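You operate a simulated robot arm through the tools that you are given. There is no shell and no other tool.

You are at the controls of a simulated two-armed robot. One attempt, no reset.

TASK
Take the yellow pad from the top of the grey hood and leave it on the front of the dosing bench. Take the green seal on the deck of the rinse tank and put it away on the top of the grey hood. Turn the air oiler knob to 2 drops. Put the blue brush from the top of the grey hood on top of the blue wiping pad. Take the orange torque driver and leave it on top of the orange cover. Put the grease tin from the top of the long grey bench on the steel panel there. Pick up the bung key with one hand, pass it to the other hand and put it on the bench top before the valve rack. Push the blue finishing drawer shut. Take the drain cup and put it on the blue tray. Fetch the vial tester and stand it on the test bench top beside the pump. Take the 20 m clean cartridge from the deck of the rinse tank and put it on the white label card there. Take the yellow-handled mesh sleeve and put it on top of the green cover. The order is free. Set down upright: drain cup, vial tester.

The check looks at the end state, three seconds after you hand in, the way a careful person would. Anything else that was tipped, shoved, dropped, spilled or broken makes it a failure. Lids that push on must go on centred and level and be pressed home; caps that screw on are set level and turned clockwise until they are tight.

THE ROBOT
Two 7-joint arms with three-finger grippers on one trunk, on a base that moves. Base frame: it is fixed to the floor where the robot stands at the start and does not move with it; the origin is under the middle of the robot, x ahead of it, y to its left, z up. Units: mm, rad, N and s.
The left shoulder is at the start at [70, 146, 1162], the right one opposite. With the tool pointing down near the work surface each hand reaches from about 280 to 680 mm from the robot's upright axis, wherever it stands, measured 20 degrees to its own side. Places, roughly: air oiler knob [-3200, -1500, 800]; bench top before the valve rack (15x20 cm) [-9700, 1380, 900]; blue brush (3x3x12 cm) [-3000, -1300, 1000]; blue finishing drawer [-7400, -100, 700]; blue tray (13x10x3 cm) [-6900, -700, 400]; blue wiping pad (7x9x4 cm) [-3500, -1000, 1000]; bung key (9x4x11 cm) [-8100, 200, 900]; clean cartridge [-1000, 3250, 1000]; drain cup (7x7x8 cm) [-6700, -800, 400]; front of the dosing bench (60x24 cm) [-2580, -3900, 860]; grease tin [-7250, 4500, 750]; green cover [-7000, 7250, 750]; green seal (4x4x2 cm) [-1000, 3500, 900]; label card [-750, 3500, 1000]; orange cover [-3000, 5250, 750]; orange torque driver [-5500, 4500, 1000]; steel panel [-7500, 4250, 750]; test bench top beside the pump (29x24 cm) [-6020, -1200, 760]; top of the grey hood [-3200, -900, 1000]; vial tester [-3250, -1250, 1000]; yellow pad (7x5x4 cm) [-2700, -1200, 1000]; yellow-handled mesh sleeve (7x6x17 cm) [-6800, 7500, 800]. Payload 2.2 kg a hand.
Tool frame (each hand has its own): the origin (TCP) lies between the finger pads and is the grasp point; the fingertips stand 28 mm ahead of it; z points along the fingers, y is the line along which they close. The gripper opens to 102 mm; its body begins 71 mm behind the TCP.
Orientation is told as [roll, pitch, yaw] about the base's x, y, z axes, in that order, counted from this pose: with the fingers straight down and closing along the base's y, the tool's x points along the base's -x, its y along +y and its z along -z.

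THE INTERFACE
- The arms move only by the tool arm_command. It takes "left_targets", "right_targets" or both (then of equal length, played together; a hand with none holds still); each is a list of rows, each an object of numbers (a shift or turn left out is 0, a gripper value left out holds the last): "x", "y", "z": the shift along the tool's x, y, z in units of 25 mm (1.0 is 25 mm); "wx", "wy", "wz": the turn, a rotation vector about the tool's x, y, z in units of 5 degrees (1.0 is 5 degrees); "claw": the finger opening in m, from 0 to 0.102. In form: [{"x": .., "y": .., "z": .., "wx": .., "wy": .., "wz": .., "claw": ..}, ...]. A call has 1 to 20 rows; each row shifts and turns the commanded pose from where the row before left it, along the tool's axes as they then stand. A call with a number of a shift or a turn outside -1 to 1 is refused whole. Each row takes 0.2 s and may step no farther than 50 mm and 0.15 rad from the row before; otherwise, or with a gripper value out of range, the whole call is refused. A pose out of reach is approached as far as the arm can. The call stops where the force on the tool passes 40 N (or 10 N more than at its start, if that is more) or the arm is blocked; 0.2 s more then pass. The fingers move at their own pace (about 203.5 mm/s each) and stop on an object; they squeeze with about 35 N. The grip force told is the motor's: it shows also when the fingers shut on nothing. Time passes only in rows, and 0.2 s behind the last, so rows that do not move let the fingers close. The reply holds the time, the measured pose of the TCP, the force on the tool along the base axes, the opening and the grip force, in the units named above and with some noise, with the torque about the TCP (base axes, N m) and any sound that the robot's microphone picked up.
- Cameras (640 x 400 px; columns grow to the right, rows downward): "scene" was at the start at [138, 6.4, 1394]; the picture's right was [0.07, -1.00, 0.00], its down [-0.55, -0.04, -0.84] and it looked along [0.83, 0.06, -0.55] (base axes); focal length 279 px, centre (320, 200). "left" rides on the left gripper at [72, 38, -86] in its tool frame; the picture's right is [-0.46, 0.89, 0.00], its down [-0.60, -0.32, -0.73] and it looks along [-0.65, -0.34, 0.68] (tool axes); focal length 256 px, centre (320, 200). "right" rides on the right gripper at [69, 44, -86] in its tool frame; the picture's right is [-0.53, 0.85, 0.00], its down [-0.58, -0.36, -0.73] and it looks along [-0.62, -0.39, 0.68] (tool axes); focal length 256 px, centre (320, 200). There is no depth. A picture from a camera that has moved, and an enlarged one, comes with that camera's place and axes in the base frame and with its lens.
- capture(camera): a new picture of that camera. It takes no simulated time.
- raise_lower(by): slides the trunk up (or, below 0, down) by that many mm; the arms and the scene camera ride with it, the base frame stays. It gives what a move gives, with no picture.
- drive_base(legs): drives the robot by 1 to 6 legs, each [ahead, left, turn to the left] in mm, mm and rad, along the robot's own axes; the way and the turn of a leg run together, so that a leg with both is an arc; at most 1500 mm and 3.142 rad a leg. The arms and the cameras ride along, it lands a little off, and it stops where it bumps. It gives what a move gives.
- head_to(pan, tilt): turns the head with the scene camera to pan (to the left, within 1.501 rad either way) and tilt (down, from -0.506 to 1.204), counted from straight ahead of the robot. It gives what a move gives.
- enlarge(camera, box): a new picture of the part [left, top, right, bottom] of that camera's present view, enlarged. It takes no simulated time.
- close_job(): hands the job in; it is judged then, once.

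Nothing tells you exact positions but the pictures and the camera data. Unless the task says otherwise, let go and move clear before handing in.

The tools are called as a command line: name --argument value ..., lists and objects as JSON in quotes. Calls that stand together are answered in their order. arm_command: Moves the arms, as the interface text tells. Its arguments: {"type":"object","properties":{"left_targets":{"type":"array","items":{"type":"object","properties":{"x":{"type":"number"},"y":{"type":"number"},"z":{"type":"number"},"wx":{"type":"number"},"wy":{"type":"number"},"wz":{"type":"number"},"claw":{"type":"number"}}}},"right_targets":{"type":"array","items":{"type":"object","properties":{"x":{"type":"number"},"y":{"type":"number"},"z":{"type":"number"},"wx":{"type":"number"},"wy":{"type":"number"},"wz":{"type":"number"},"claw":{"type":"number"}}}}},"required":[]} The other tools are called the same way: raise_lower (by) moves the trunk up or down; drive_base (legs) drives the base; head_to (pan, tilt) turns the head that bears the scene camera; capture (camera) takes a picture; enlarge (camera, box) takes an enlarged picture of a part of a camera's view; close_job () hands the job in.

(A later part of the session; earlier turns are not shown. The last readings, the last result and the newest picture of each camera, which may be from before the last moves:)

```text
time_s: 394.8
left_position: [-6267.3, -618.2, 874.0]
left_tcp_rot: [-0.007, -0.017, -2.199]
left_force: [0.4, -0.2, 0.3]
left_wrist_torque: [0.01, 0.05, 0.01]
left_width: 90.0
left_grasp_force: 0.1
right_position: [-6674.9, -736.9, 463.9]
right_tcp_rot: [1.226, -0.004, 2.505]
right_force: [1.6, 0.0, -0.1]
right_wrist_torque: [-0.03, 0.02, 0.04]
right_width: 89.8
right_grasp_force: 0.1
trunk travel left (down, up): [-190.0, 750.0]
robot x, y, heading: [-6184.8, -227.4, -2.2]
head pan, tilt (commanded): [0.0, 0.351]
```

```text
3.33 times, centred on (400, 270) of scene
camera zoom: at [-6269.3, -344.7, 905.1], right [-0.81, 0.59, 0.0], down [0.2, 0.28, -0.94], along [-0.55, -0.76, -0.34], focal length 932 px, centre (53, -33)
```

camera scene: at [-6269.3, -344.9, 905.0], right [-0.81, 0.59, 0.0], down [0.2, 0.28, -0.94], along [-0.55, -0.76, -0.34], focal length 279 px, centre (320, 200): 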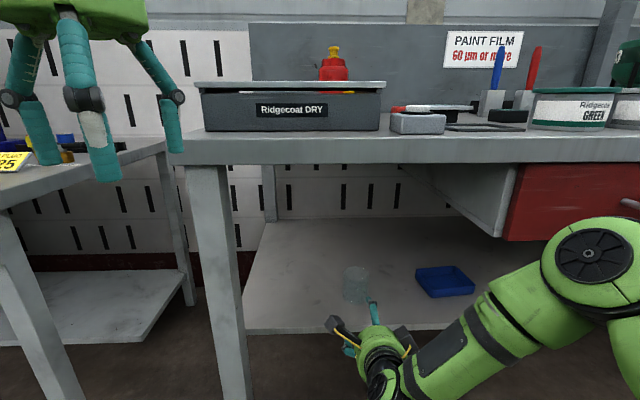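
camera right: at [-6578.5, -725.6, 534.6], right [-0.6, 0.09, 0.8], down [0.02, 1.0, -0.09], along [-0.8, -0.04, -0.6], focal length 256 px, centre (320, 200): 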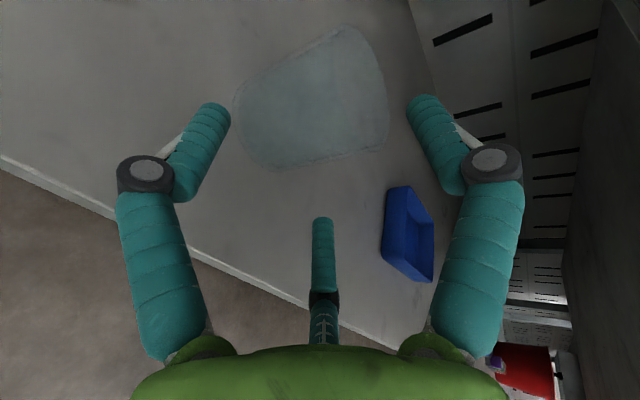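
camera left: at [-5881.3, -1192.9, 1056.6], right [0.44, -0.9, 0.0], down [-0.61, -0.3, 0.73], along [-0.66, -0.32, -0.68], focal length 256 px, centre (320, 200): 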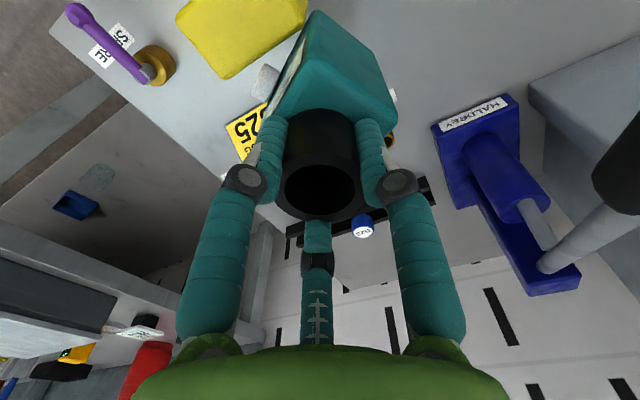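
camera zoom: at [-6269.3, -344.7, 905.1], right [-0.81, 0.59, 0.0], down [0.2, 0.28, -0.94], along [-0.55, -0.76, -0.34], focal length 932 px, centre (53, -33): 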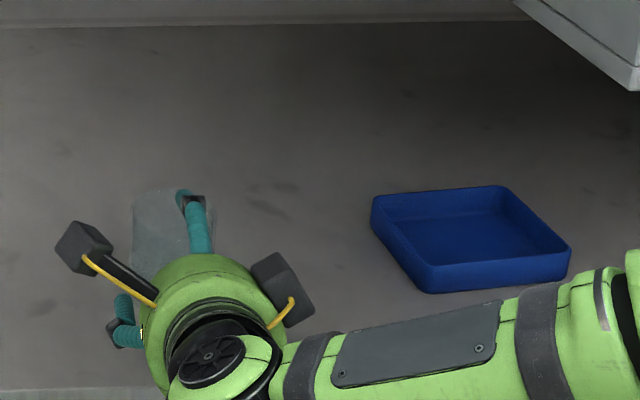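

The cup is centred between the fingers with the top finger passing above its rim. I advance the last 49 mm.

arm_command --right_targets '[{"z": 0.61, "y": 0.25, "x": 0.03}, {"z": 0.61, "y": 0.25, "x": 0.03}, {"z": 0.6, "y": 0.25, "x": 0.03}, {}]'

capture --camera "right"

enlarge --camera "scene" --box '[310, 210, 490, 330]'

```text
time_s: 395.8
left_position: [-6267.4, -618.4, 874.5]
left_tcp_rot: [-0.007, -0.013, -2.199]
left_force: [-1.4, 0.0, -0.2]
left_wrist_torque: [0.02, -0.04, 0.01]
left_width: 90.1
left_grasp_force: 0.1
right_position: [-6701.0, -775.6, 465.0]
right_tcp_rot: [1.225, -0.002, 2.503]
right_force: [-0.2, 0.6, 0.2]
right_wrist_torque: [0.0, -0.03, 0.01]
right_width: 90.2
right_grasp_force: 0.1
trunk travel left (down, up): [-190.0, 750.0]
robot x, y, heading: [-6183.0, -232.0, -2.197]
head pan, tilt (commanded): [0.0, 0.351]
```

```text
taken
camera right: at [-6605.6, -764.1, 536.7], right [-0.6, 0.09, 0.8], down [0.02, 1.0, -0.09], along [-0.8, -0.04, -0.6], focal length 256 px, centre (320, 200)
```

right: 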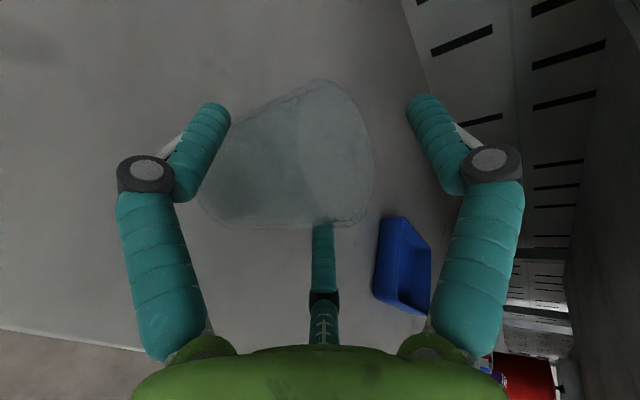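

```text
3.33 times, centred on (400, 270) of scene
camera zoom: at [-6269.3, -344.7, 905.1], right [-0.81, 0.59, 0.0], down [0.2, 0.28, -0.94], along [-0.55, -0.76, -0.34], focal length 932 px, centre (53, -33)
```

zoom: 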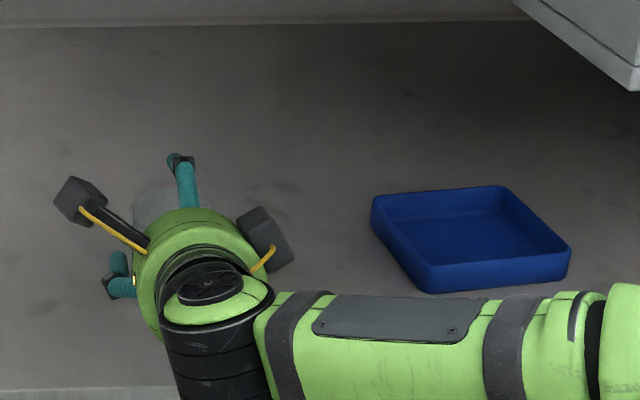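

The cup is inside the hand. I close gradually.

arm_command --right_targets '[{"claw": 0.082}, {"claw": 0.076}, {"claw": 0.07}, {"claw": 0.065}, {}]'

capture --camera "right"

```text
time_s: 397.0
left_position: [-6266.2, -617.4, 874.3]
left_tcp_rot: [-0.008, -0.014, -2.197]
left_force: [0.3, 0.3, 0.3]
left_wrist_torque: [0.01, -0.01, -0.01]
left_width: 90.0
left_grasp_force: 0.1
right_position: [-6701.8, -775.8, 465.8]
right_tcp_rot: [1.225, -0.003, 2.503]
right_force: [-0.9, 0.4, -0.4]
right_wrist_torque: [0.03, -0.01, 0.0]
right_width: 76.0
right_grasp_force: 8.5
trunk travel left (down, up): [-190.0, 750.0]
robot x, y, heading: [-6181.3, -229.7, -2.202]
head pan, tilt (commanded): [0.0, 0.351]
```

```text
taken
camera right: at [-6605.6, -764.0, 536.7], right [-0.6, 0.09, 0.8], down [0.02, 1.0, -0.09], along [-0.8, -0.04, -0.6], focal length 256 px, centre (320, 200)
```

right: 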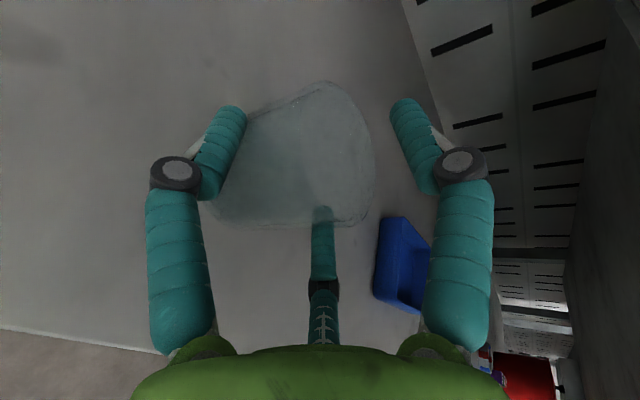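

arm_command --right_targets '[{"claw": 0.05}, {"claw": 0.03}, {"claw": 0.0}, {}]'

capture --camera "right"

```text
time_s: 398.0
left_position: [-6267.4, -618.3, 874.6]
left_tcp_rot: [-0.008, -0.014, -2.2]
left_force: [0.1, 0.1, -0.1]
left_wrist_torque: [0.01, 0.0, 0.04]
left_width: 90.0
left_grasp_force: 0.1
right_position: [-6701.1, -774.5, 465.7]
right_tcp_rot: [1.224, 0.0, 2.504]
right_force: [0.0, 0.5, -0.4]
right_wrist_torque: [-0.01, 0.0, 0.02]
right_width: 75.6
right_grasp_force: 35.0
trunk travel left (down, up): [-190.0, 750.0]
robot x, y, heading: [-6185.0, -230.0, -2.199]
head pan, tilt (commanded): [0.0, 0.351]
```

```text
taken
camera right: at [-6605.6, -764.0, 536.7], right [-0.6, 0.09, 0.8], down [0.02, 1.0, -0.09], along [-0.8, -0.04, -0.6], focal length 256 px, centre (320, 200)
```

right: 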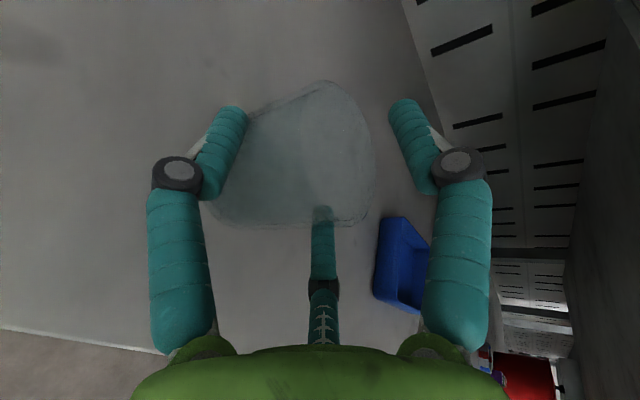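

Held with 35 N. I lift 25 mm and check.

arm_command --right_targets '[{"y": 0.3, "z": -0.11}, {"y": 0.64, "z": -0.23}, {}]'

capture --camera "right"

enlarge --camera "scene" --box '[310, 210, 490, 330]'

```text
time_s: 398.8
left_position: [-6266.5, -617.9, 874.3]
left_tcp_rot: [-0.009, -0.013, -2.199]
left_force: [-0.4, 1.0, 0.3]
left_wrist_torque: [0.01, -0.02, -0.02]
left_width: 89.7
left_grasp_force: 0.1
right_position: [-6703.3, -775.2, 493.3]
right_tcp_rot: [1.225, -0.001, 2.505]
right_force: [0.5, 0.0, 0.0]
right_wrist_torque: [0.03, -0.01, 0.03]
right_width: 75.2
right_grasp_force: 35.3
trunk travel left (down, up): [-190.0, 750.0]
robot x, y, heading: [-6182.4, -231.4, -2.199]
head pan, tilt (commanded): [0.0, 0.351]
```

```text
taken
camera right: at [-6606.7, -763.7, 563.0], right [-0.6, 0.09, 0.8], down [0.02, 1.0, -0.09], along [-0.8, -0.04, -0.6], focal length 256 px, centre (320, 200)
```

right: 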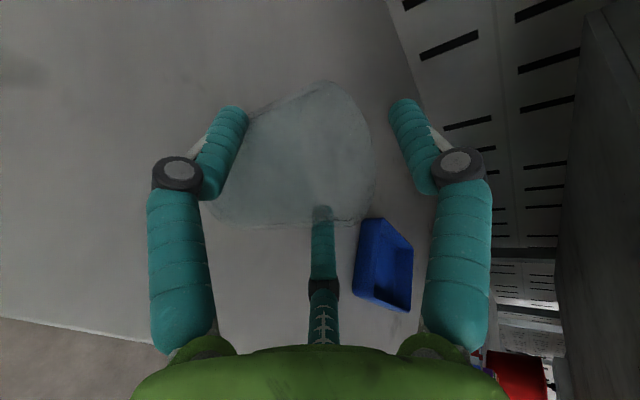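

```text
3.33 times, centred on (400, 270) of scene
camera zoom: at [-6269.4, -344.8, 905.0], right [-0.81, 0.59, 0.0], down [0.2, 0.28, -0.94], along [-0.55, -0.76, -0.34], focal length 932 px, centre (53, -33)
```

zoom: 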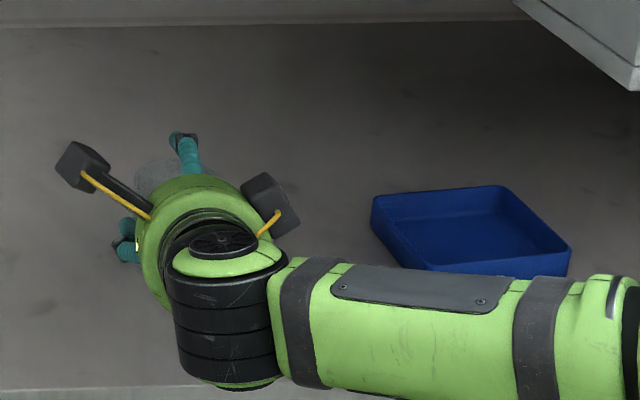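

The cup is lifted. Tray centre ≈ (-6951, -679). I raise it another 25 mm and strafe the base right 258 mm to bring the cup in front of the tray.

arm_command --right_targets '[{"y": 0.5, "z": -0.18}, {"y": 0.5, "z": -0.18}, {}]'

drive_base --legs '[[0, -258, 0]]'

capture --camera "right"

capture --camera "scene"

```text
time_s: 399.6
left_position: [-6266.4, -618.2, 873.7]
left_tcp_rot: [-0.006, -0.015, -2.2]
left_force: [0.6, -0.4, -0.2]
left_wrist_torque: [0.01, 0.02, -0.06]
left_width: 89.9
left_grasp_force: 0.0
right_position: [-6703.7, -775.3, 519.0]
right_tcp_rot: [1.226, -0.003, 2.504]
right_force: [0.1, -1.1, -0.4]
right_wrist_torque: [0.03, -0.03, 0.0]
right_width: 75.2
right_grasp_force: 34.8
trunk travel left (down, up): [-190.0, 750.0]
robot x, y, heading: [-6186.4, -231.3, -2.204]
head pan, tilt (commanded): [0.0, 0.351]
```

```text
time_s: 401.4
left_position: [-6468.3, -472.6, 874.3]
left_tcp_rot: [-0.007, -0.016, -2.199]
left_force: [0.0, -0.5, -0.1]
left_wrist_torque: [-0.01, -0.01, -0.01]
left_width: 90.0
left_grasp_force: 0.1
right_position: [-6902.6, -630.5, 518.1]
right_tcp_rot: [1.225, -0.002, 2.507]
right_force: [0.4, 0.6, -0.6]
right_wrist_torque: [-0.01, -0.01, 0.03]
right_width: 75.2
right_grasp_force: 35.1
trunk travel left (down, up): [-190.0, 750.0]
robot x, y, heading: [-6388.5, -80.9, -2.198]
head pan, tilt (commanded): [0.0, 0.351]
```

```text
taken
camera right: at [-6807.8, -618.0, 589.1], right [-0.6, 0.08, 0.8], down [0.02, 1.0, -0.09], along [-0.8, -0.04, -0.6], focal length 256 px, centre (320, 200)
```

right: 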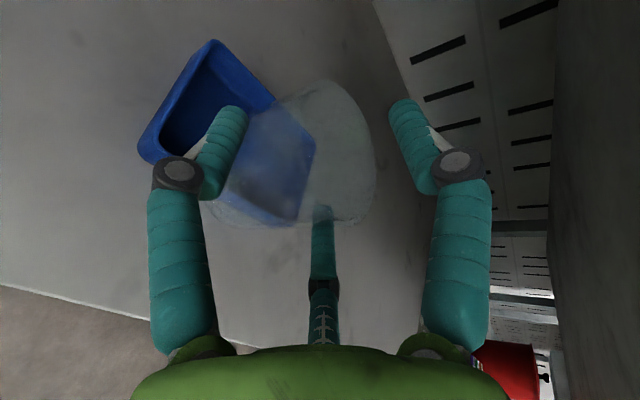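

```text
taken
camera scene: at [-6471.3, -197.7, 905.0], right [-0.81, 0.59, 0.0], down [0.2, 0.28, -0.94], along [-0.55, -0.76, -0.34], focal length 279 px, centre (320, 200)
```

scene: 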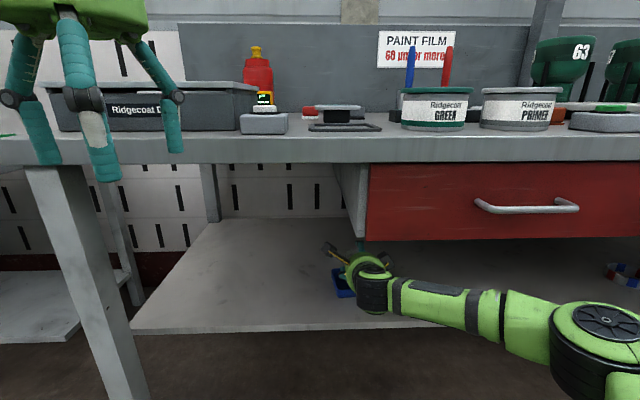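

The tray is just ahead below the cup. I advance 58 mm and 12 mm right so it is over the tray centre.

arm_command --right_targets '[{"z": 0.72, "y": 0.263, "x": -0.16}, {"z": 0.72, "y": 0.263, "x": -0.16}, {"z": 0.72, "y": 0.263, "x": -0.15}, {}]'

capture --camera "right"

head_to --pan -0.3 --tilt 0.5

enlarge --camera "scene" --box '[180, 150, 340, 270]'

```text
time_s: 402.4
left_position: [-6468.7, -471.5, 873.1]
left_tcp_rot: [-0.007, -0.014, -2.197]
left_force: [0.0, 0.1, -0.5]
left_wrist_torque: [0.02, -0.03, -0.01]
left_width: 90.0
left_grasp_force: 0.0
right_position: [-6945.7, -669.0, 519.8]
right_tcp_rot: [1.225, -0.001, 2.509]
right_force: [-0.3, 0.3, -1.7]
right_wrist_torque: [-0.01, -0.03, 0.0]
right_width: 75.2
right_grasp_force: 35.3
trunk travel left (down, up): [-190.0, 750.0]
robot x, y, heading: [-6389.3, -81.8, -2.202]
head pan, tilt (commanded): [0.0, 0.351]
```

```text
taken
camera right: at [-6849.9, -657.7, 590.2], right [-0.6, 0.08, 0.8], down [0.02, 1.0, -0.09], along [-0.8, -0.04, -0.6], focal length 256 px, centre (320, 200)
```

right: 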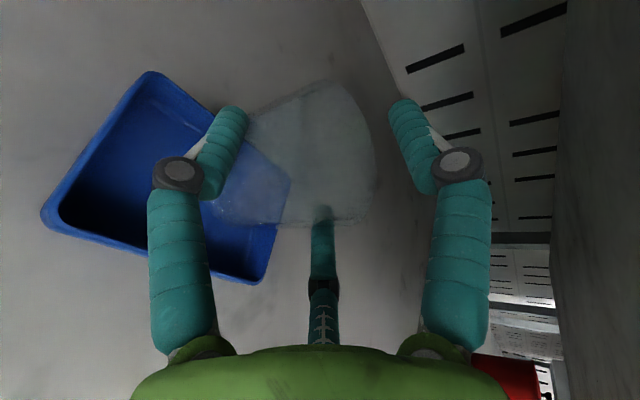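

```text
time_s: 403.2
left_position: [-6468.2, -471.2, 875.1]
left_tcp_rot: [-0.007, -0.014, -2.198]
left_force: [0.0, 0.5, -0.3]
left_wrist_torque: [0.05, 0.0, 0.01]
left_width: 90.1
left_grasp_force: 0.0
right_position: [-6945.4, -669.1, 519.4]
right_tcp_rot: [1.225, -0.002, 2.509]
right_force: [0.6, 0.1, -0.9]
right_wrist_torque: [0.02, 0.0, 0.0]
right_width: 75.2
right_grasp_force: 35.2
trunk travel left (down, up): [-190.0, 750.0]
robot x, y, heading: [-6385.1, -82.8, -2.196]
head pan, tilt (commanded): [-0.3, 0.499]
```

```text
3.33 times, centred on (260, 210) of scene
camera zoom: at [-6489.2, -177.1, 891.4], right [-0.6, 0.8, 0.0], down [0.38, 0.29, -0.88], along [-0.7, -0.53, -0.48], focal length 932 px, centre (520, 167)
```

zoom: 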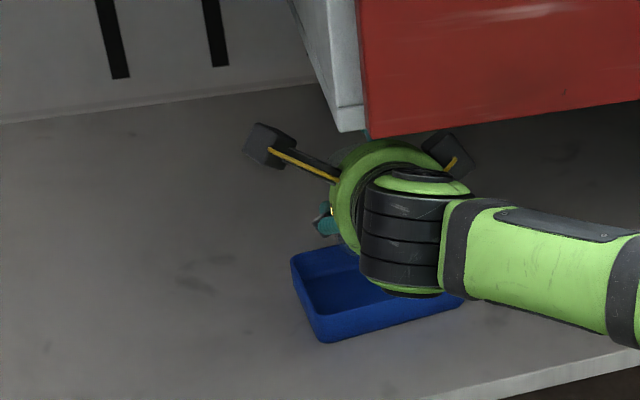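

Cup and tray centres agree within a few mm. I lower straight down 40 mm, then feel for contact.

arm_command --right_targets '[{"y": -0.376, "z": 0.137}, {"y": -0.376, "z": 0.137}, {"y": -0.376, "z": 0.137}, {"y": -0.3, "z": 0.109}, {}]'

capture --camera "right"

```text
time_s: 404.4
left_position: [-6468.0, -470.3, 874.1]
left_tcp_rot: [-0.008, -0.015, -2.198]
left_force: [-0.1, 0.6, -0.5]
left_wrist_torque: [0.03, 0.04, 0.0]
left_width: 89.9
left_grasp_force: 0.0
right_position: [-6946.1, -668.0, 480.2]
right_tcp_rot: [1.226, -0.001, 2.508]
right_force: [-0.5, -0.7, -1.6]
right_wrist_torque: [0.02, 0.03, 0.0]
right_width: 74.9
right_grasp_force: 34.9
trunk travel left (down, up): [-190.0, 750.0]
robot x, y, heading: [-6382.6, -82.3, -2.201]
head pan, tilt (commanded): [-0.3, 0.499]
```

```text
taken
camera right: at [-6851.3, -657.4, 552.3], right [-0.6, 0.08, 0.8], down [0.02, 1.0, -0.09], along [-0.8, -0.04, -0.6], focal length 256 px, centre (320, 200)
```

right: 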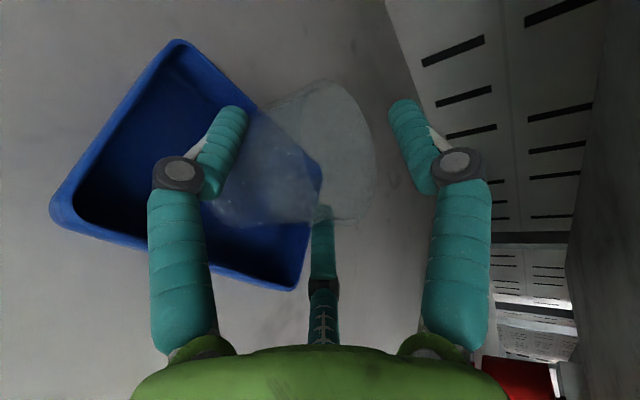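

arm_command --right_targets '[{"y": -0.094, "z": 0.034}, {"y": -0.075, "z": 0.027}, {"y": -0.075, "z": 0.027}, {}]'

```text
time_s: 405.4
left_position: [-6467.7, -470.6, 874.5]
left_tcp_rot: [-0.006, -0.014, -2.198]
left_force: [-0.3, 0.3, 0.3]
left_wrist_torque: [0.04, 0.03, -0.01]
left_width: 89.8
left_grasp_force: 0.1
right_position: [-6947.3, -668.6, 474.4]
right_tcp_rot: [1.226, -0.002, 2.508]
right_force: [-0.4, 0.0, -1.4]
right_wrist_torque: [0.03, 0.01, -0.01]
right_width: 74.9
right_grasp_force: 35.1
trunk travel left (down, up): [-190.0, 750.0]
robot x, y, heading: [-6388.3, -80.5, -2.198]
head pan, tilt (commanded): [-0.3, 0.499]
```

arm_command --right_targets '[{"y": -0.075, "z": 0.027}, {"y": -0.075, "z": 0.027}, {}]'

```text
time_s: 406.2
left_position: [-6467.9, -471.1, 873.0]
left_tcp_rot: [-0.007, -0.015, -2.198]
left_force: [-0.1, 0.1, -0.2]
left_wrist_torque: [0.01, -0.03, -0.01]
left_width: 90.0
left_grasp_force: 0.0
right_position: [-6947.1, -667.9, 471.1]
right_tcp_rot: [1.225, -0.002, 2.508]
right_force: [-0.8, 0.5, -1.0]
right_wrist_torque: [0.05, 0.02, 0.0]
right_width: 75.0
right_grasp_force: 34.5
trunk travel left (down, up): [-190.0, 750.0]
robot x, y, heading: [-6388.8, -83.9, -2.203]
head pan, tilt (commanded): [-0.3, 0.499]
```

arm_command --right_targets '[{"y": -0.06, "z": 0.022}, {"y": -0.06, "z": 0.022}, {}]'

```text
time_s: 407.0
left_position: [-6468.0, -470.2, 875.0]
left_tcp_rot: [-0.008, -0.016, -2.197]
left_force: [0.5, 0.4, 0.4]
left_wrist_torque: [0.02, 0.01, 0.02]
left_width: 90.0
left_grasp_force: 0.1
right_position: [-6947.3, -669.4, 468.3]
right_tcp_rot: [1.23, -0.002, 2.509]
right_force: [-0.4, -0.3, 6.5]
right_wrist_torque: [0.0, -0.14, 0.03]
right_width: 75.0
right_grasp_force: 34.6
trunk travel left (down, up): [-190.0, 750.0]
robot x, y, heading: [-6388.6, -84.2, -2.197]
head pan, tilt (commanded): [-0.3, 0.499]
```

Contact (6.5 N) on the tray floor. I open gently, then withdraw along the hand's axis.

arm_command --right_targets '[{"claw": 0.078}, {"claw": 0.082}, {"claw": 0.088}, {"claw": 0.09}, {}]'

capture --camera "right"

```text
time_s: 408.2
left_position: [-6468.6, -471.4, 873.8]
left_tcp_rot: [-0.007, -0.017, -2.197]
left_force: [0.6, 0.0, -0.3]
left_wrist_torque: [0.03, -0.01, 0.0]
left_width: 89.6
left_grasp_force: 0.1
right_position: [-6947.2, -668.8, 467.0]
right_tcp_rot: [1.225, -0.003, 2.508]
right_force: [0.2, -0.1, 0.4]
right_wrist_torque: [0.01, -0.01, -0.02]
right_width: 89.7
right_grasp_force: 0.2
trunk travel left (down, up): [-190.0, 750.0]
robot x, y, heading: [-6384.8, -83.7, -2.2]
head pan, tilt (commanded): [-0.3, 0.499]
```

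```text
taken
camera right: at [-6851.0, -657.5, 537.5], right [-0.6, 0.08, 0.8], down [0.02, 1.0, -0.09], along [-0.8, -0.04, -0.6], focal length 256 px, centre (320, 200)
```

right: 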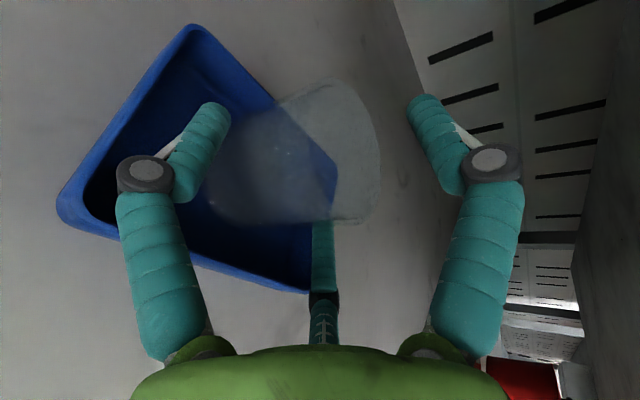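

arm_command --right_targets '[{"z": -0.5}, {"z": -1}, {"z": -1}, {"z": -1}, {"z": -1}, {"z": -1}, {}]'

capture --camera "right"

enlarge --camera "scene" --box '[180, 150, 340, 270]'

```text
time_s: 409.8
left_position: [-6467.3, -471.1, 874.3]
left_tcp_rot: [-0.008, -0.017, -2.198]
left_force: [-0.1, -0.1, 0.4]
left_wrist_torque: [0.03, 0.01, -0.01]
left_width: 90.3
left_grasp_force: 0.0
right_position: [-6870.5, -564.7, 513.7]
right_tcp_rot: [1.225, -0.002, 2.506]
right_force: [0.4, -0.7, 0.1]
right_wrist_torque: [-0.02, -0.02, 0.01]
right_width: 89.8
right_grasp_force: 0.0
trunk travel left (down, up): [-190.0, 750.0]
robot x, y, heading: [-6381.6, -81.7, -2.197]
head pan, tilt (commanded): [-0.3, 0.499]
```

```text
taken
camera right: at [-6775.4, -553.6, 584.7], right [-0.6, 0.09, 0.8], down [0.02, 1.0, -0.09], along [-0.8, -0.04, -0.6], focal length 256 px, centre (320, 200)
```

right: 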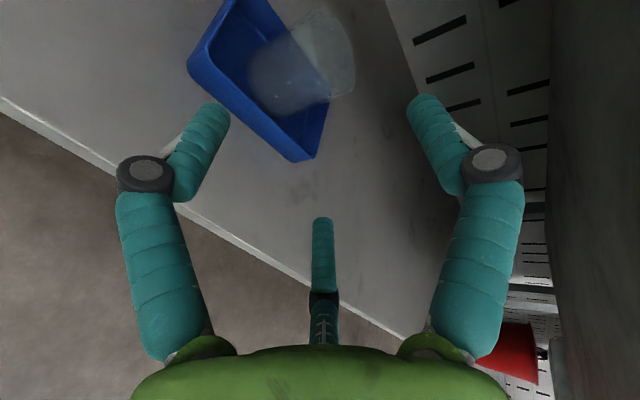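

```text
3.33 times, centred on (260, 210) of scene
camera zoom: at [-6489.2, -177.0, 891.4], right [-0.6, 0.8, 0.0], down [0.38, 0.29, -0.88], along [-0.7, -0.53, -0.48], focal length 932 px, centre (520, 167)
```

zoom: 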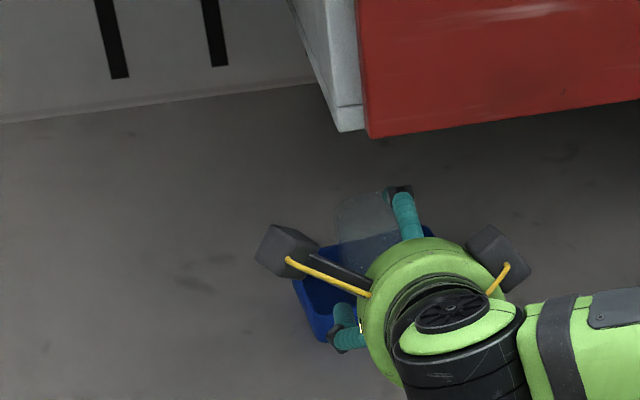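

The cup stands upright in the tray. Now I back out, then go look at the blue drawer to the right.

drive_base --legs '[[-300, 0, 0], [0, -450, 0]]'

raise_lower --by 250

head_to --pan -0.3 --tilt 0.4

capture --camera "scene"

```text
time_s: 414.2
left_position: [-6652.3, 34.0, 874.8]
left_tcp_rot: [-0.006, -0.014, -2.199]
left_force: [-0.3, -0.5, -0.1]
left_wrist_torque: [0.0, -0.03, 0.06]
left_width: 90.0
left_grasp_force: 0.0
right_position: [-7057.9, -59.1, 514.3]
right_tcp_rot: [1.225, -0.001, 2.507]
right_force: [-0.2, -0.1, 0.8]
right_wrist_torque: [0.03, 0.03, 0.03]
right_width: 90.1
right_grasp_force: 0.0
trunk travel left (down, up): [-190.0, 750.0]
robot x, y, heading: [-6571.6, 424.9, -2.205]
head pan, tilt (commanded): [-0.3, 0.499]
```

```text
time_s: 416.7
left_position: [-6653.4, 34.2, 1124.3]
left_tcp_rot: [-0.008, -0.014, -2.198]
left_force: [0.5, -0.1, 0.1]
left_wrist_torque: [-0.03, 0.02, -0.03]
left_width: 90.1
left_grasp_force: 0.0
right_position: [-7057.8, -59.2, 764.0]
right_tcp_rot: [1.224, -0.002, 2.506]
right_force: [-0.4, 0.3, -1.1]
right_wrist_torque: [0.01, 0.0, 0.02]
right_width: 89.9
right_grasp_force: 0.0
trunk travel left (down, up): [-440.0, 500.0]
robot x, y, heading: [-6569.1, 422.4, -2.197]
head pan, tilt (commanded): [-0.3, 0.499]
```

```text
time_s: 417.4
left_position: [-6653.9, 34.4, 1123.3]
left_tcp_rot: [-0.006, -0.014, -2.198]
left_force: [-0.6, -0.2, 0.7]
left_wrist_torque: [-0.04, 0.03, -0.01]
left_width: 89.6
left_grasp_force: 0.1
right_position: [-7057.0, -58.8, 763.7]
right_tcp_rot: [1.224, -0.001, 2.507]
right_force: [-0.2, 1.1, -0.5]
right_wrist_torque: [0.03, 0.01, 0.0]
right_width: 90.1
right_grasp_force: 0.0
trunk travel left (down, up): [-440.0, 500.0]
robot x, y, heading: [-6572.0, 422.7, -2.199]
head pan, tilt (commanded): [-0.3, 0.4]
```

```text
taken
camera scene: at [-6675.5, 327.6, 1150.5], right [-0.6, 0.8, 0.0], down [0.31, 0.23, -0.92], along [-0.74, -0.55, -0.39], focal length 279 px, centre (320, 200)
```

scene: 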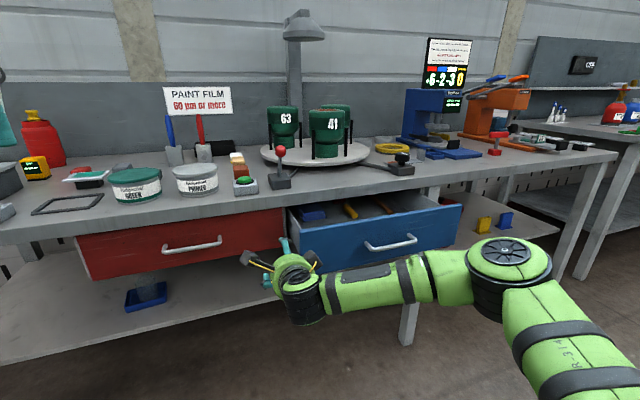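

The blue drawer stands open by roughly 100 mm. I close the right hand's fingers, drop it 10 mm and strafe so it faces the panel left of the handle.

arm_command --right_targets '[{"claw": 0.0, "y": -0.3, "z": 0.11}, {"y": -0.2, "z": 0.07}, {}]'

drive_base --legs '[[0, -185, 0]]'

capture --camera "scene"

capture --camera "right"

```text
time_s: 418.2
left_position: [-6652.5, 33.9, 1123.9]
left_tcp_rot: [-0.008, -0.014, -2.2]
left_force: [0.6, -0.6, 0.2]
left_wrist_torque: [0.05, 0.0, 0.0]
left_width: 90.0
left_grasp_force: 0.0
right_position: [-7058.4, -58.2, 749.7]
right_tcp_rot: [1.224, -0.002, 2.505]
right_force: [-0.4, 0.2, 0.1]
right_wrist_torque: [0.01, -0.04, 0.03]
right_width: 2.2
right_grasp_force: 31.0
trunk travel left (down, up): [-440.0, 500.0]
robot x, y, heading: [-6570.4, 423.0, -2.203]
head pan, tilt (commanded): [-0.3, 0.4]
```

```text
time_s: 419.7
left_position: [-6800.5, 142.4, 1123.2]
left_tcp_rot: [-0.008, -0.015, -2.197]
left_force: [0.2, -0.1, -1.0]
left_wrist_torque: [-0.06, 0.0, 0.0]
left_width: 89.9
left_grasp_force: 0.1
right_position: [-7201.8, 47.7, 749.5]
right_tcp_rot: [1.226, -0.001, 2.507]
right_force: [-0.2, 1.0, -0.3]
right_wrist_torque: [-0.02, 0.0, 0.05]
right_width: 2.2
right_grasp_force: 31.6
trunk travel left (down, up): [-440.0, 500.0]
robot x, y, heading: [-6718.3, 533.1, -2.196]
head pan, tilt (commanded): [-0.3, 0.4]
```

```text
taken
camera scene: at [-6822.8, 434.8, 1150.5], right [-0.6, 0.8, 0.0], down [0.31, 0.23, -0.92], along [-0.74, -0.55, -0.39], focal length 279 px, centre (320, 200)
```

scene: 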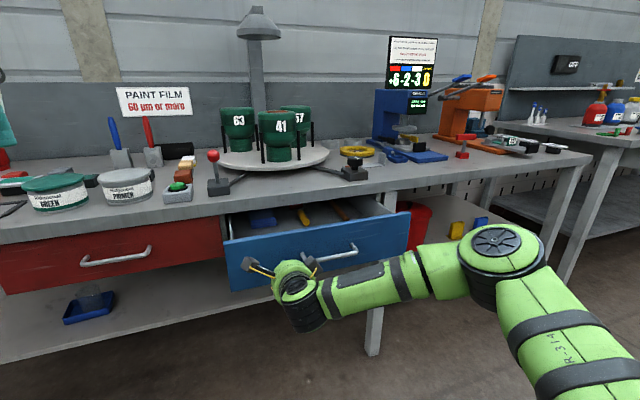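

```text
taken
camera right: at [-7107.3, 59.2, 821.0], right [-0.6, 0.08, 0.8], down [0.01, 1.0, -0.09], along [-0.8, -0.04, -0.6], focal length 256 px, centre (320, 200)
```

right: 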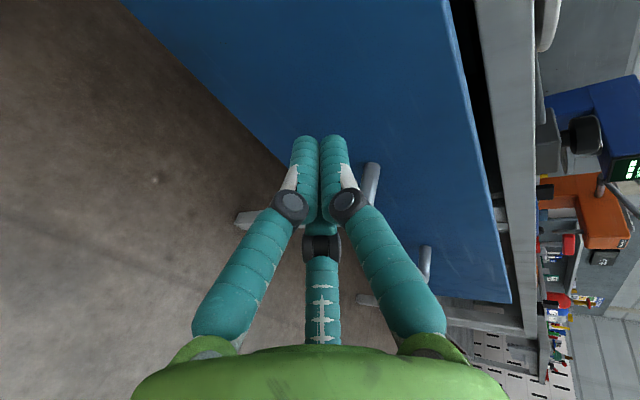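

The closed fingers are near the handle's left end; I shift 45 mm left to be clear of it and advance slowly until contact.

arm_command --right_targets '[{"x": 0.9}, {"x": 0.9}, {"z": 0.47, "y": 0.171}, {"z": 0.47, "y": 0.171}, {}]'

capture --camera "right"

```text
time_s: 420.9
left_position: [-6800.5, 140.9, 1123.9]
left_tcp_rot: [-0.006, -0.015, -2.196]
left_force: [-0.3, 0.1, 0.5]
left_wrist_torque: [0.0, 0.0, 0.01]
left_width: 90.2
left_grasp_force: 0.0
right_position: [-7181.5, 0.9, 749.1]
right_tcp_rot: [1.227, -0.002, 2.508]
right_force: [-0.2, 0.2, -0.3]
right_wrist_torque: [-0.02, -0.02, 0.0]
right_width: 1.9
right_grasp_force: 31.3
trunk travel left (down, up): [-440.0, 500.0]
robot x, y, heading: [-6716.0, 531.9, -2.201]
head pan, tilt (commanded): [-0.3, 0.4]
```

```text
taken
camera right: at [-7085.3, 12.7, 820.6], right [-0.6, 0.08, 0.8], down [0.01, 1.0, -0.09], along [-0.8, -0.04, -0.6], focal length 256 px, centre (320, 200)
```

right: 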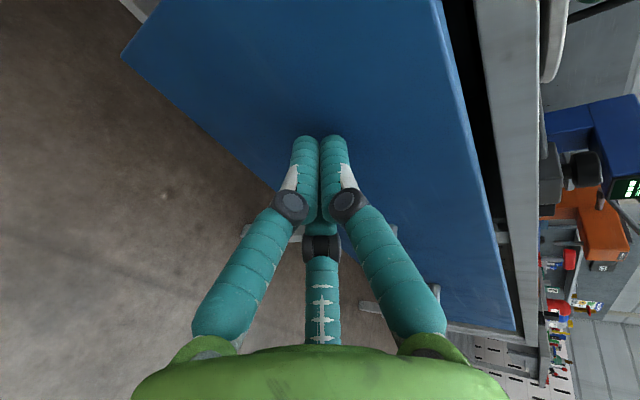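

Fingertips are at the panel. I push ahead in steps.

arm_command --right_targets '[{"z": 0.376, "y": 0.137}, {"z": 0.376, "y": 0.137}, {"z": 0.376, "y": 0.137}, {"z": 0.376, "y": 0.137}, {"z": 0.376, "y": 0.137}, {}]'

capture --camera "scene"

```text
time_s: 422.3
left_position: [-6799.4, 141.1, 1122.7]
left_tcp_rot: [-0.006, -0.014, -2.196]
left_force: [0.4, -0.4, -0.1]
left_wrist_torque: [0.03, 0.0, 0.01]
left_width: 90.2
left_grasp_force: 0.2
right_position: [-7211.4, -39.0, 749.0]
right_tcp_rot: [1.226, -0.002, 2.508]
right_force: [-0.3, 0.1, 0.4]
right_wrist_torque: [0.02, 0.01, 0.03]
right_width: 1.9
right_grasp_force: 31.6
trunk travel left (down, up): [-440.0, 500.0]
robot x, y, heading: [-6718.9, 528.5, -2.2]
head pan, tilt (commanded): [-0.3, 0.4]
```

```text
taken
camera scene: at [-6822.5, 434.6, 1150.5], right [-0.6, 0.8, 0.0], down [0.31, 0.23, -0.92], along [-0.74, -0.55, -0.39], focal length 279 px, centre (320, 200)
```

scene: 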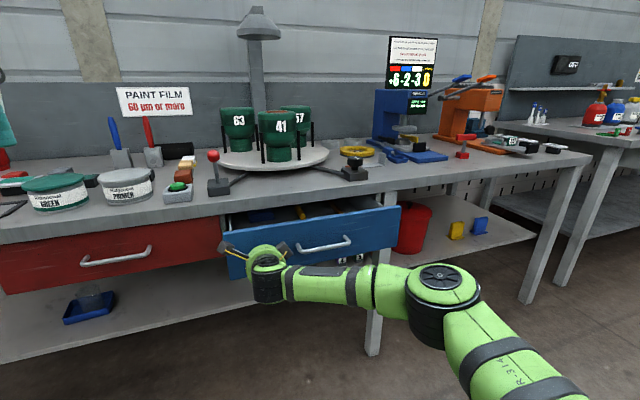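

The drawer slides in easily. I push on.

arm_command --right_targets '[{"z": 0.376, "y": 0.137}, {"z": 0.376, "y": 0.137}, {"z": 0.376, "y": 0.137}, {"z": 0.376, "y": 0.137}, {}]'

capture --camera "scene"

```text
time_s: 423.5
left_position: [-6801.0, 141.6, 1123.0]
left_tcp_rot: [-0.007, -0.016, -2.195]
left_force: [0.7, -0.1, 0.1]
left_wrist_torque: [-0.02, 0.03, 0.04]
left_width: 90.1
left_grasp_force: 0.1
right_position: [-7233.7, -72.2, 750.4]
right_tcp_rot: [1.224, -0.001, 2.507]
right_force: [0.1, 0.1, -0.1]
right_wrist_torque: [-0.01, -0.04, 0.01]
right_width: 2.2
right_grasp_force: 31.8
trunk travel left (down, up): [-440.0, 500.0]
robot x, y, heading: [-6715.7, 529.4, -2.197]
head pan, tilt (commanded): [-0.3, 0.4]
```

```text
taken
camera scene: at [-6822.5, 434.7, 1150.5], right [-0.6, 0.8, 0.0], down [0.31, 0.23, -0.92], along [-0.74, -0.55, -0.39], focal length 279 px, centre (320, 200)
```

scene: 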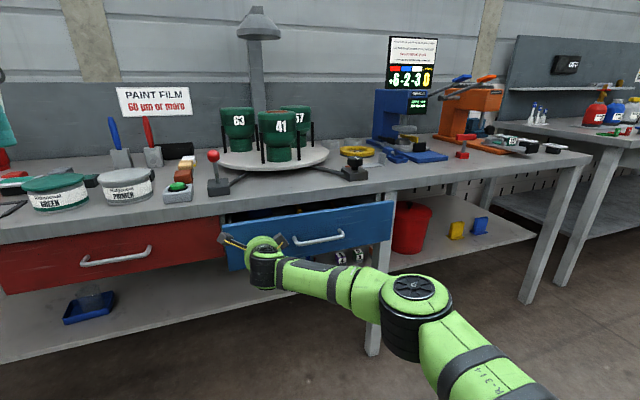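

arm_command --right_targets '[{"z": 0.376, "y": 0.137}, {"z": 0.376, "y": 0.137}, {"z": 0.376, "y": 0.137}, {"z": 0.282, "y": 0.103}, {}]'

capture --camera "scene"

```text
time_s: 424.7
left_position: [-6800.3, 141.2, 1124.5]
left_tcp_rot: [-0.008, -0.016, -2.195]
left_force: [-0.4, 0.0, -0.5]
left_wrist_torque: [0.0, 0.0, -0.01]
left_width: 90.0
left_grasp_force: 0.1
right_position: [-7257.7, -102.1, 749.7]
right_tcp_rot: [1.227, -0.001, 2.507]
right_force: [-0.1, 0.2, -0.5]
right_wrist_torque: [0.0, -0.02, 0.01]
right_width: 2.1
right_grasp_force: 31.3
trunk travel left (down, up): [-440.0, 500.0]
robot x, y, heading: [-6718.9, 530.5, -2.199]
head pan, tilt (commanded): [-0.3, 0.4]
```

```text
taken
camera scene: at [-6822.8, 434.7, 1150.5], right [-0.6, 0.8, 0.0], down [0.31, 0.23, -0.92], along [-0.74, -0.55, -0.39], focal length 279 px, centre (320, 200)
```

scene: 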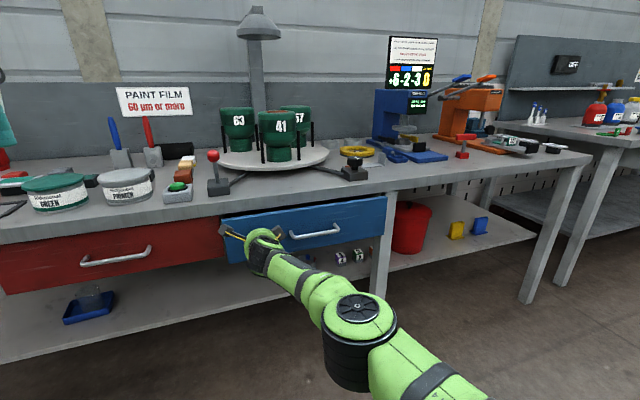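

Nearly shut. I push on in small steps until it stops.

arm_command --right_targets '[{"z": 0.2, "y": 0.073}, {"z": 0.2, "y": 0.073}, {"z": 0.2, "y": 0.073}, {"z": 0.2, "y": 0.073}, {"z": 0.2, "y": 0.073}, {"z": 0.2, "y": 0.073}, {}]'

enlarge --camera "scene" --box '[60, 160, 420, 320]'

```text
time_s: 426.3
left_position: [-6799.4, 141.6, 1123.3]
left_tcp_rot: [-0.007, -0.016, -2.197]
left_force: [0.5, 0.3, -0.3]
left_wrist_torque: [0.05, -0.01, 0.0]
left_width: 90.1
left_grasp_force: 0.0
right_position: [-7256.5, -102.3, 750.2]
right_tcp_rot: [1.226, -0.001, 2.507]
right_force: [0.2, 0.2, 0.4]
right_wrist_torque: [-0.04, 0.03, 0.0]
right_width: 2.2
right_grasp_force: 31.0
right hand out of reach, approached as far as the arm can: row 1, 2, 3, 4, 5, 6
trunk travel left (down, up): [-440.0, 500.0]
robot x, y, heading: [-6717.3, 529.5, -2.202]
head pan, tilt (commanded): [-0.3, 0.4]
```

```text
1.78 times, centred on (240, 240) of scene
camera zoom: at [-6822.5, 434.5, 1150.5], right [-0.6, 0.8, 0.0], down [0.31, 0.23, -0.92], along [-0.74, -0.55, -0.39], focal length 497 px, centre (462, 129)
```

zoom: 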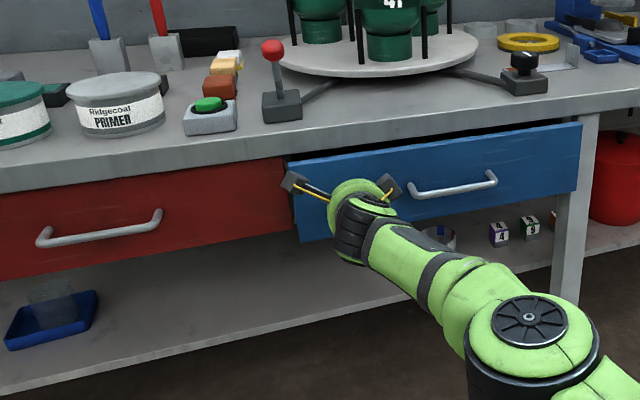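

The arm is at full stretch; I push the last bit by driving the base forward 25 mm at a time.

drive_base --legs '[[25, 0, 0]]'

enlarge --camera "scene" --box '[60, 160, 420, 320]'

```text
time_s: 427.1
left_position: [-6813.7, 121.0, 1123.9]
left_tcp_rot: [-0.008, -0.016, -2.196]
left_force: [-1.4, -0.6, 0.0]
left_wrist_torque: [0.02, -0.01, -0.02]
left_width: 89.9
left_grasp_force: 0.0
right_position: [-7272.1, -120.9, 751.4]
right_tcp_rot: [1.227, -0.001, 2.508]
right_force: [0.6, -0.9, -0.4]
right_wrist_torque: [0.01, 0.0, -0.04]
right_width: 1.7
right_grasp_force: 31.5
trunk travel left (down, up): [-440.0, 500.0]
robot x, y, heading: [-6730.6, 512.4, -2.197]
head pan, tilt (commanded): [-0.3, 0.4]
```

```text
1.78 times, centred on (240, 240) of scene
camera zoom: at [-6836.9, 414.7, 1150.6], right [-0.6, 0.8, 0.0], down [0.31, 0.23, -0.92], along [-0.74, -0.55, -0.39], focal length 497 px, centre (462, 129)
```

zoom: 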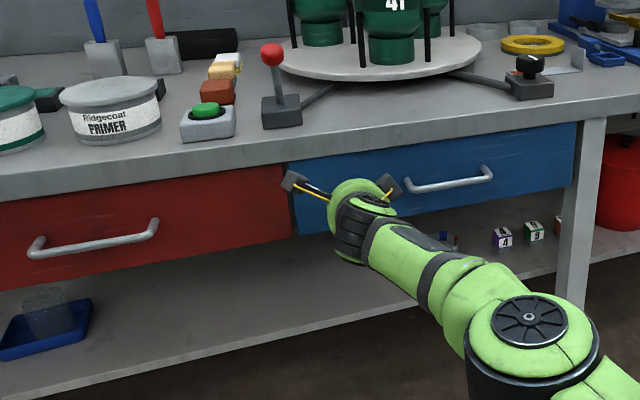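

drive_base --legs '[[12, 0, 0]]'

enlarge --camera "scene" --box '[180, 160, 420, 300]'

```text
time_s: 427.9
left_position: [-6820.8, 112.3, 1124.2]
left_tcp_rot: [-0.007, -0.016, -2.198]
left_force: [0.3, -0.2, 0.7]
left_wrist_torque: [-0.04, 0.0, 0.0]
left_width: 90.1
left_grasp_force: 0.1
right_position: [-7277.8, -131.3, 751.6]
right_tcp_rot: [1.227, -0.003, 2.507]
right_force: [0.3, 0.5, -0.4]
right_wrist_torque: [0.02, -0.03, -0.04]
right_width: 2.0
right_grasp_force: 31.7
trunk travel left (down, up): [-440.0, 500.0]
robot x, y, heading: [-6741.8, 500.4, -2.2]
head pan, tilt (commanded): [-0.3, 0.4]
```

```text
2.67 times, centred on (300, 230) of scene
camera zoom: at [-6843.6, 405.5, 1150.6], right [-0.6, 0.8, 0.0], down [0.31, 0.23, -0.92], along [-0.74, -0.55, -0.39], focal length 745 px, centre (373, 120)
```

zoom: 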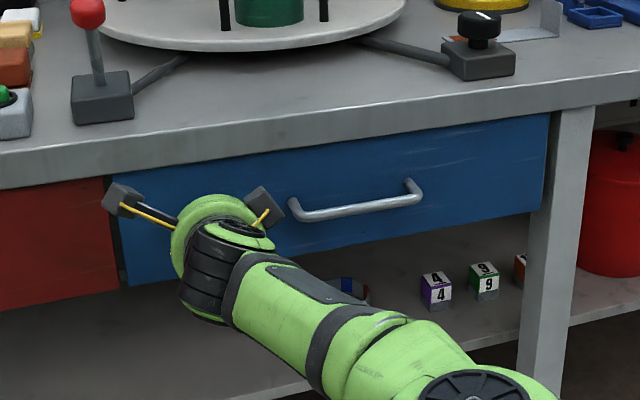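

capture --camera "right"

enlarge --camera "scene" --box '[200, 190, 300, 270]'

```text
taken
camera right: at [-7182.5, -119.6, 822.4], right [-0.6, 0.09, 0.8], down [0.02, 1.0, -0.1], along [-0.8, -0.05, -0.6], focal length 256 px, centre (320, 200)
```

right: 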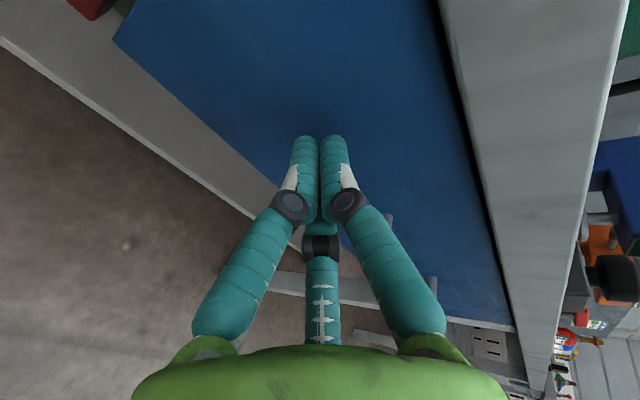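

```text
5.00 times, centred on (250, 230) of scene
camera zoom: at [-6843.6, 405.5, 1150.6], right [-0.6, 0.8, 0.0], down [0.31, 0.23, -0.92], along [-0.74, -0.55, -0.39], focal length 1397 px, centre (670, 50)
```

zoom: 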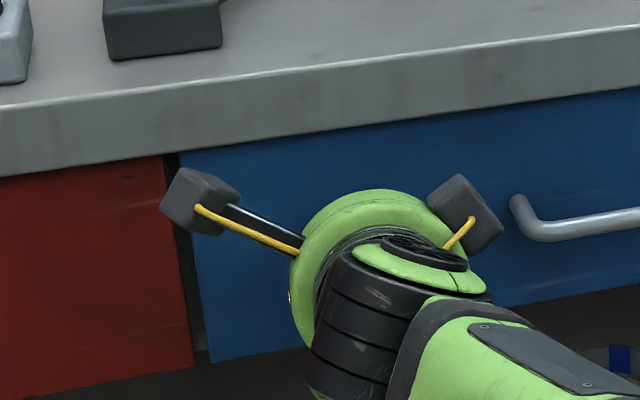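

The blue front is flush with the red one within a few mm. I press a little further to be sure it is at its stop.

drive_base --legs '[[10, 0, 0]]'

enlarge --camera "scene" --box '[200, 190, 300, 270]'

```text
time_s: 428.6
left_position: [-6827.0, 104.6, 1125.4]
left_tcp_rot: [-0.006, -0.017, -2.196]
left_force: [-0.4, -0.1, 0.0]
left_wrist_torque: [0.03, 0.01, 0.03]
left_width: 89.7
left_grasp_force: 0.0
right_position: [-7284.7, -138.4, 751.1]
right_tcp_rot: [1.227, -0.001, 2.508]
right_force: [4.5, 7.7, -2.3]
right_wrist_torque: [0.04, 0.05, 0.02]
right_width: 2.1
right_grasp_force: 31.5
trunk travel left (down, up): [-440.0, 500.0]
robot x, y, heading: [-6744.0, 495.0, -2.2]
head pan, tilt (commanded): [-0.3, 0.4]
```

```text
5.00 times, centred on (250, 230) of scene
camera zoom: at [-6849.4, 397.7, 1150.6], right [-0.6, 0.8, 0.0], down [0.31, 0.23, -0.92], along [-0.74, -0.55, -0.39], focal length 1397 px, centre (670, 50)
```

zoom: 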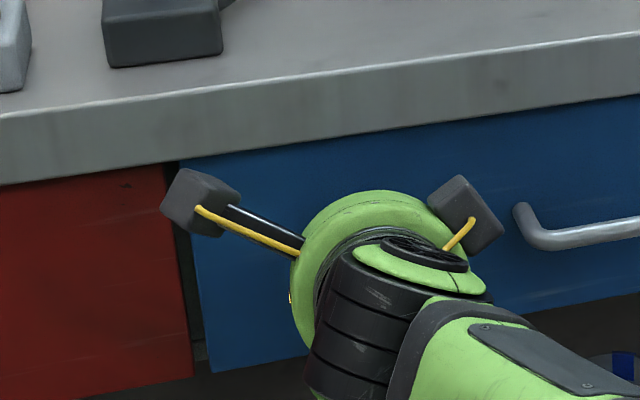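

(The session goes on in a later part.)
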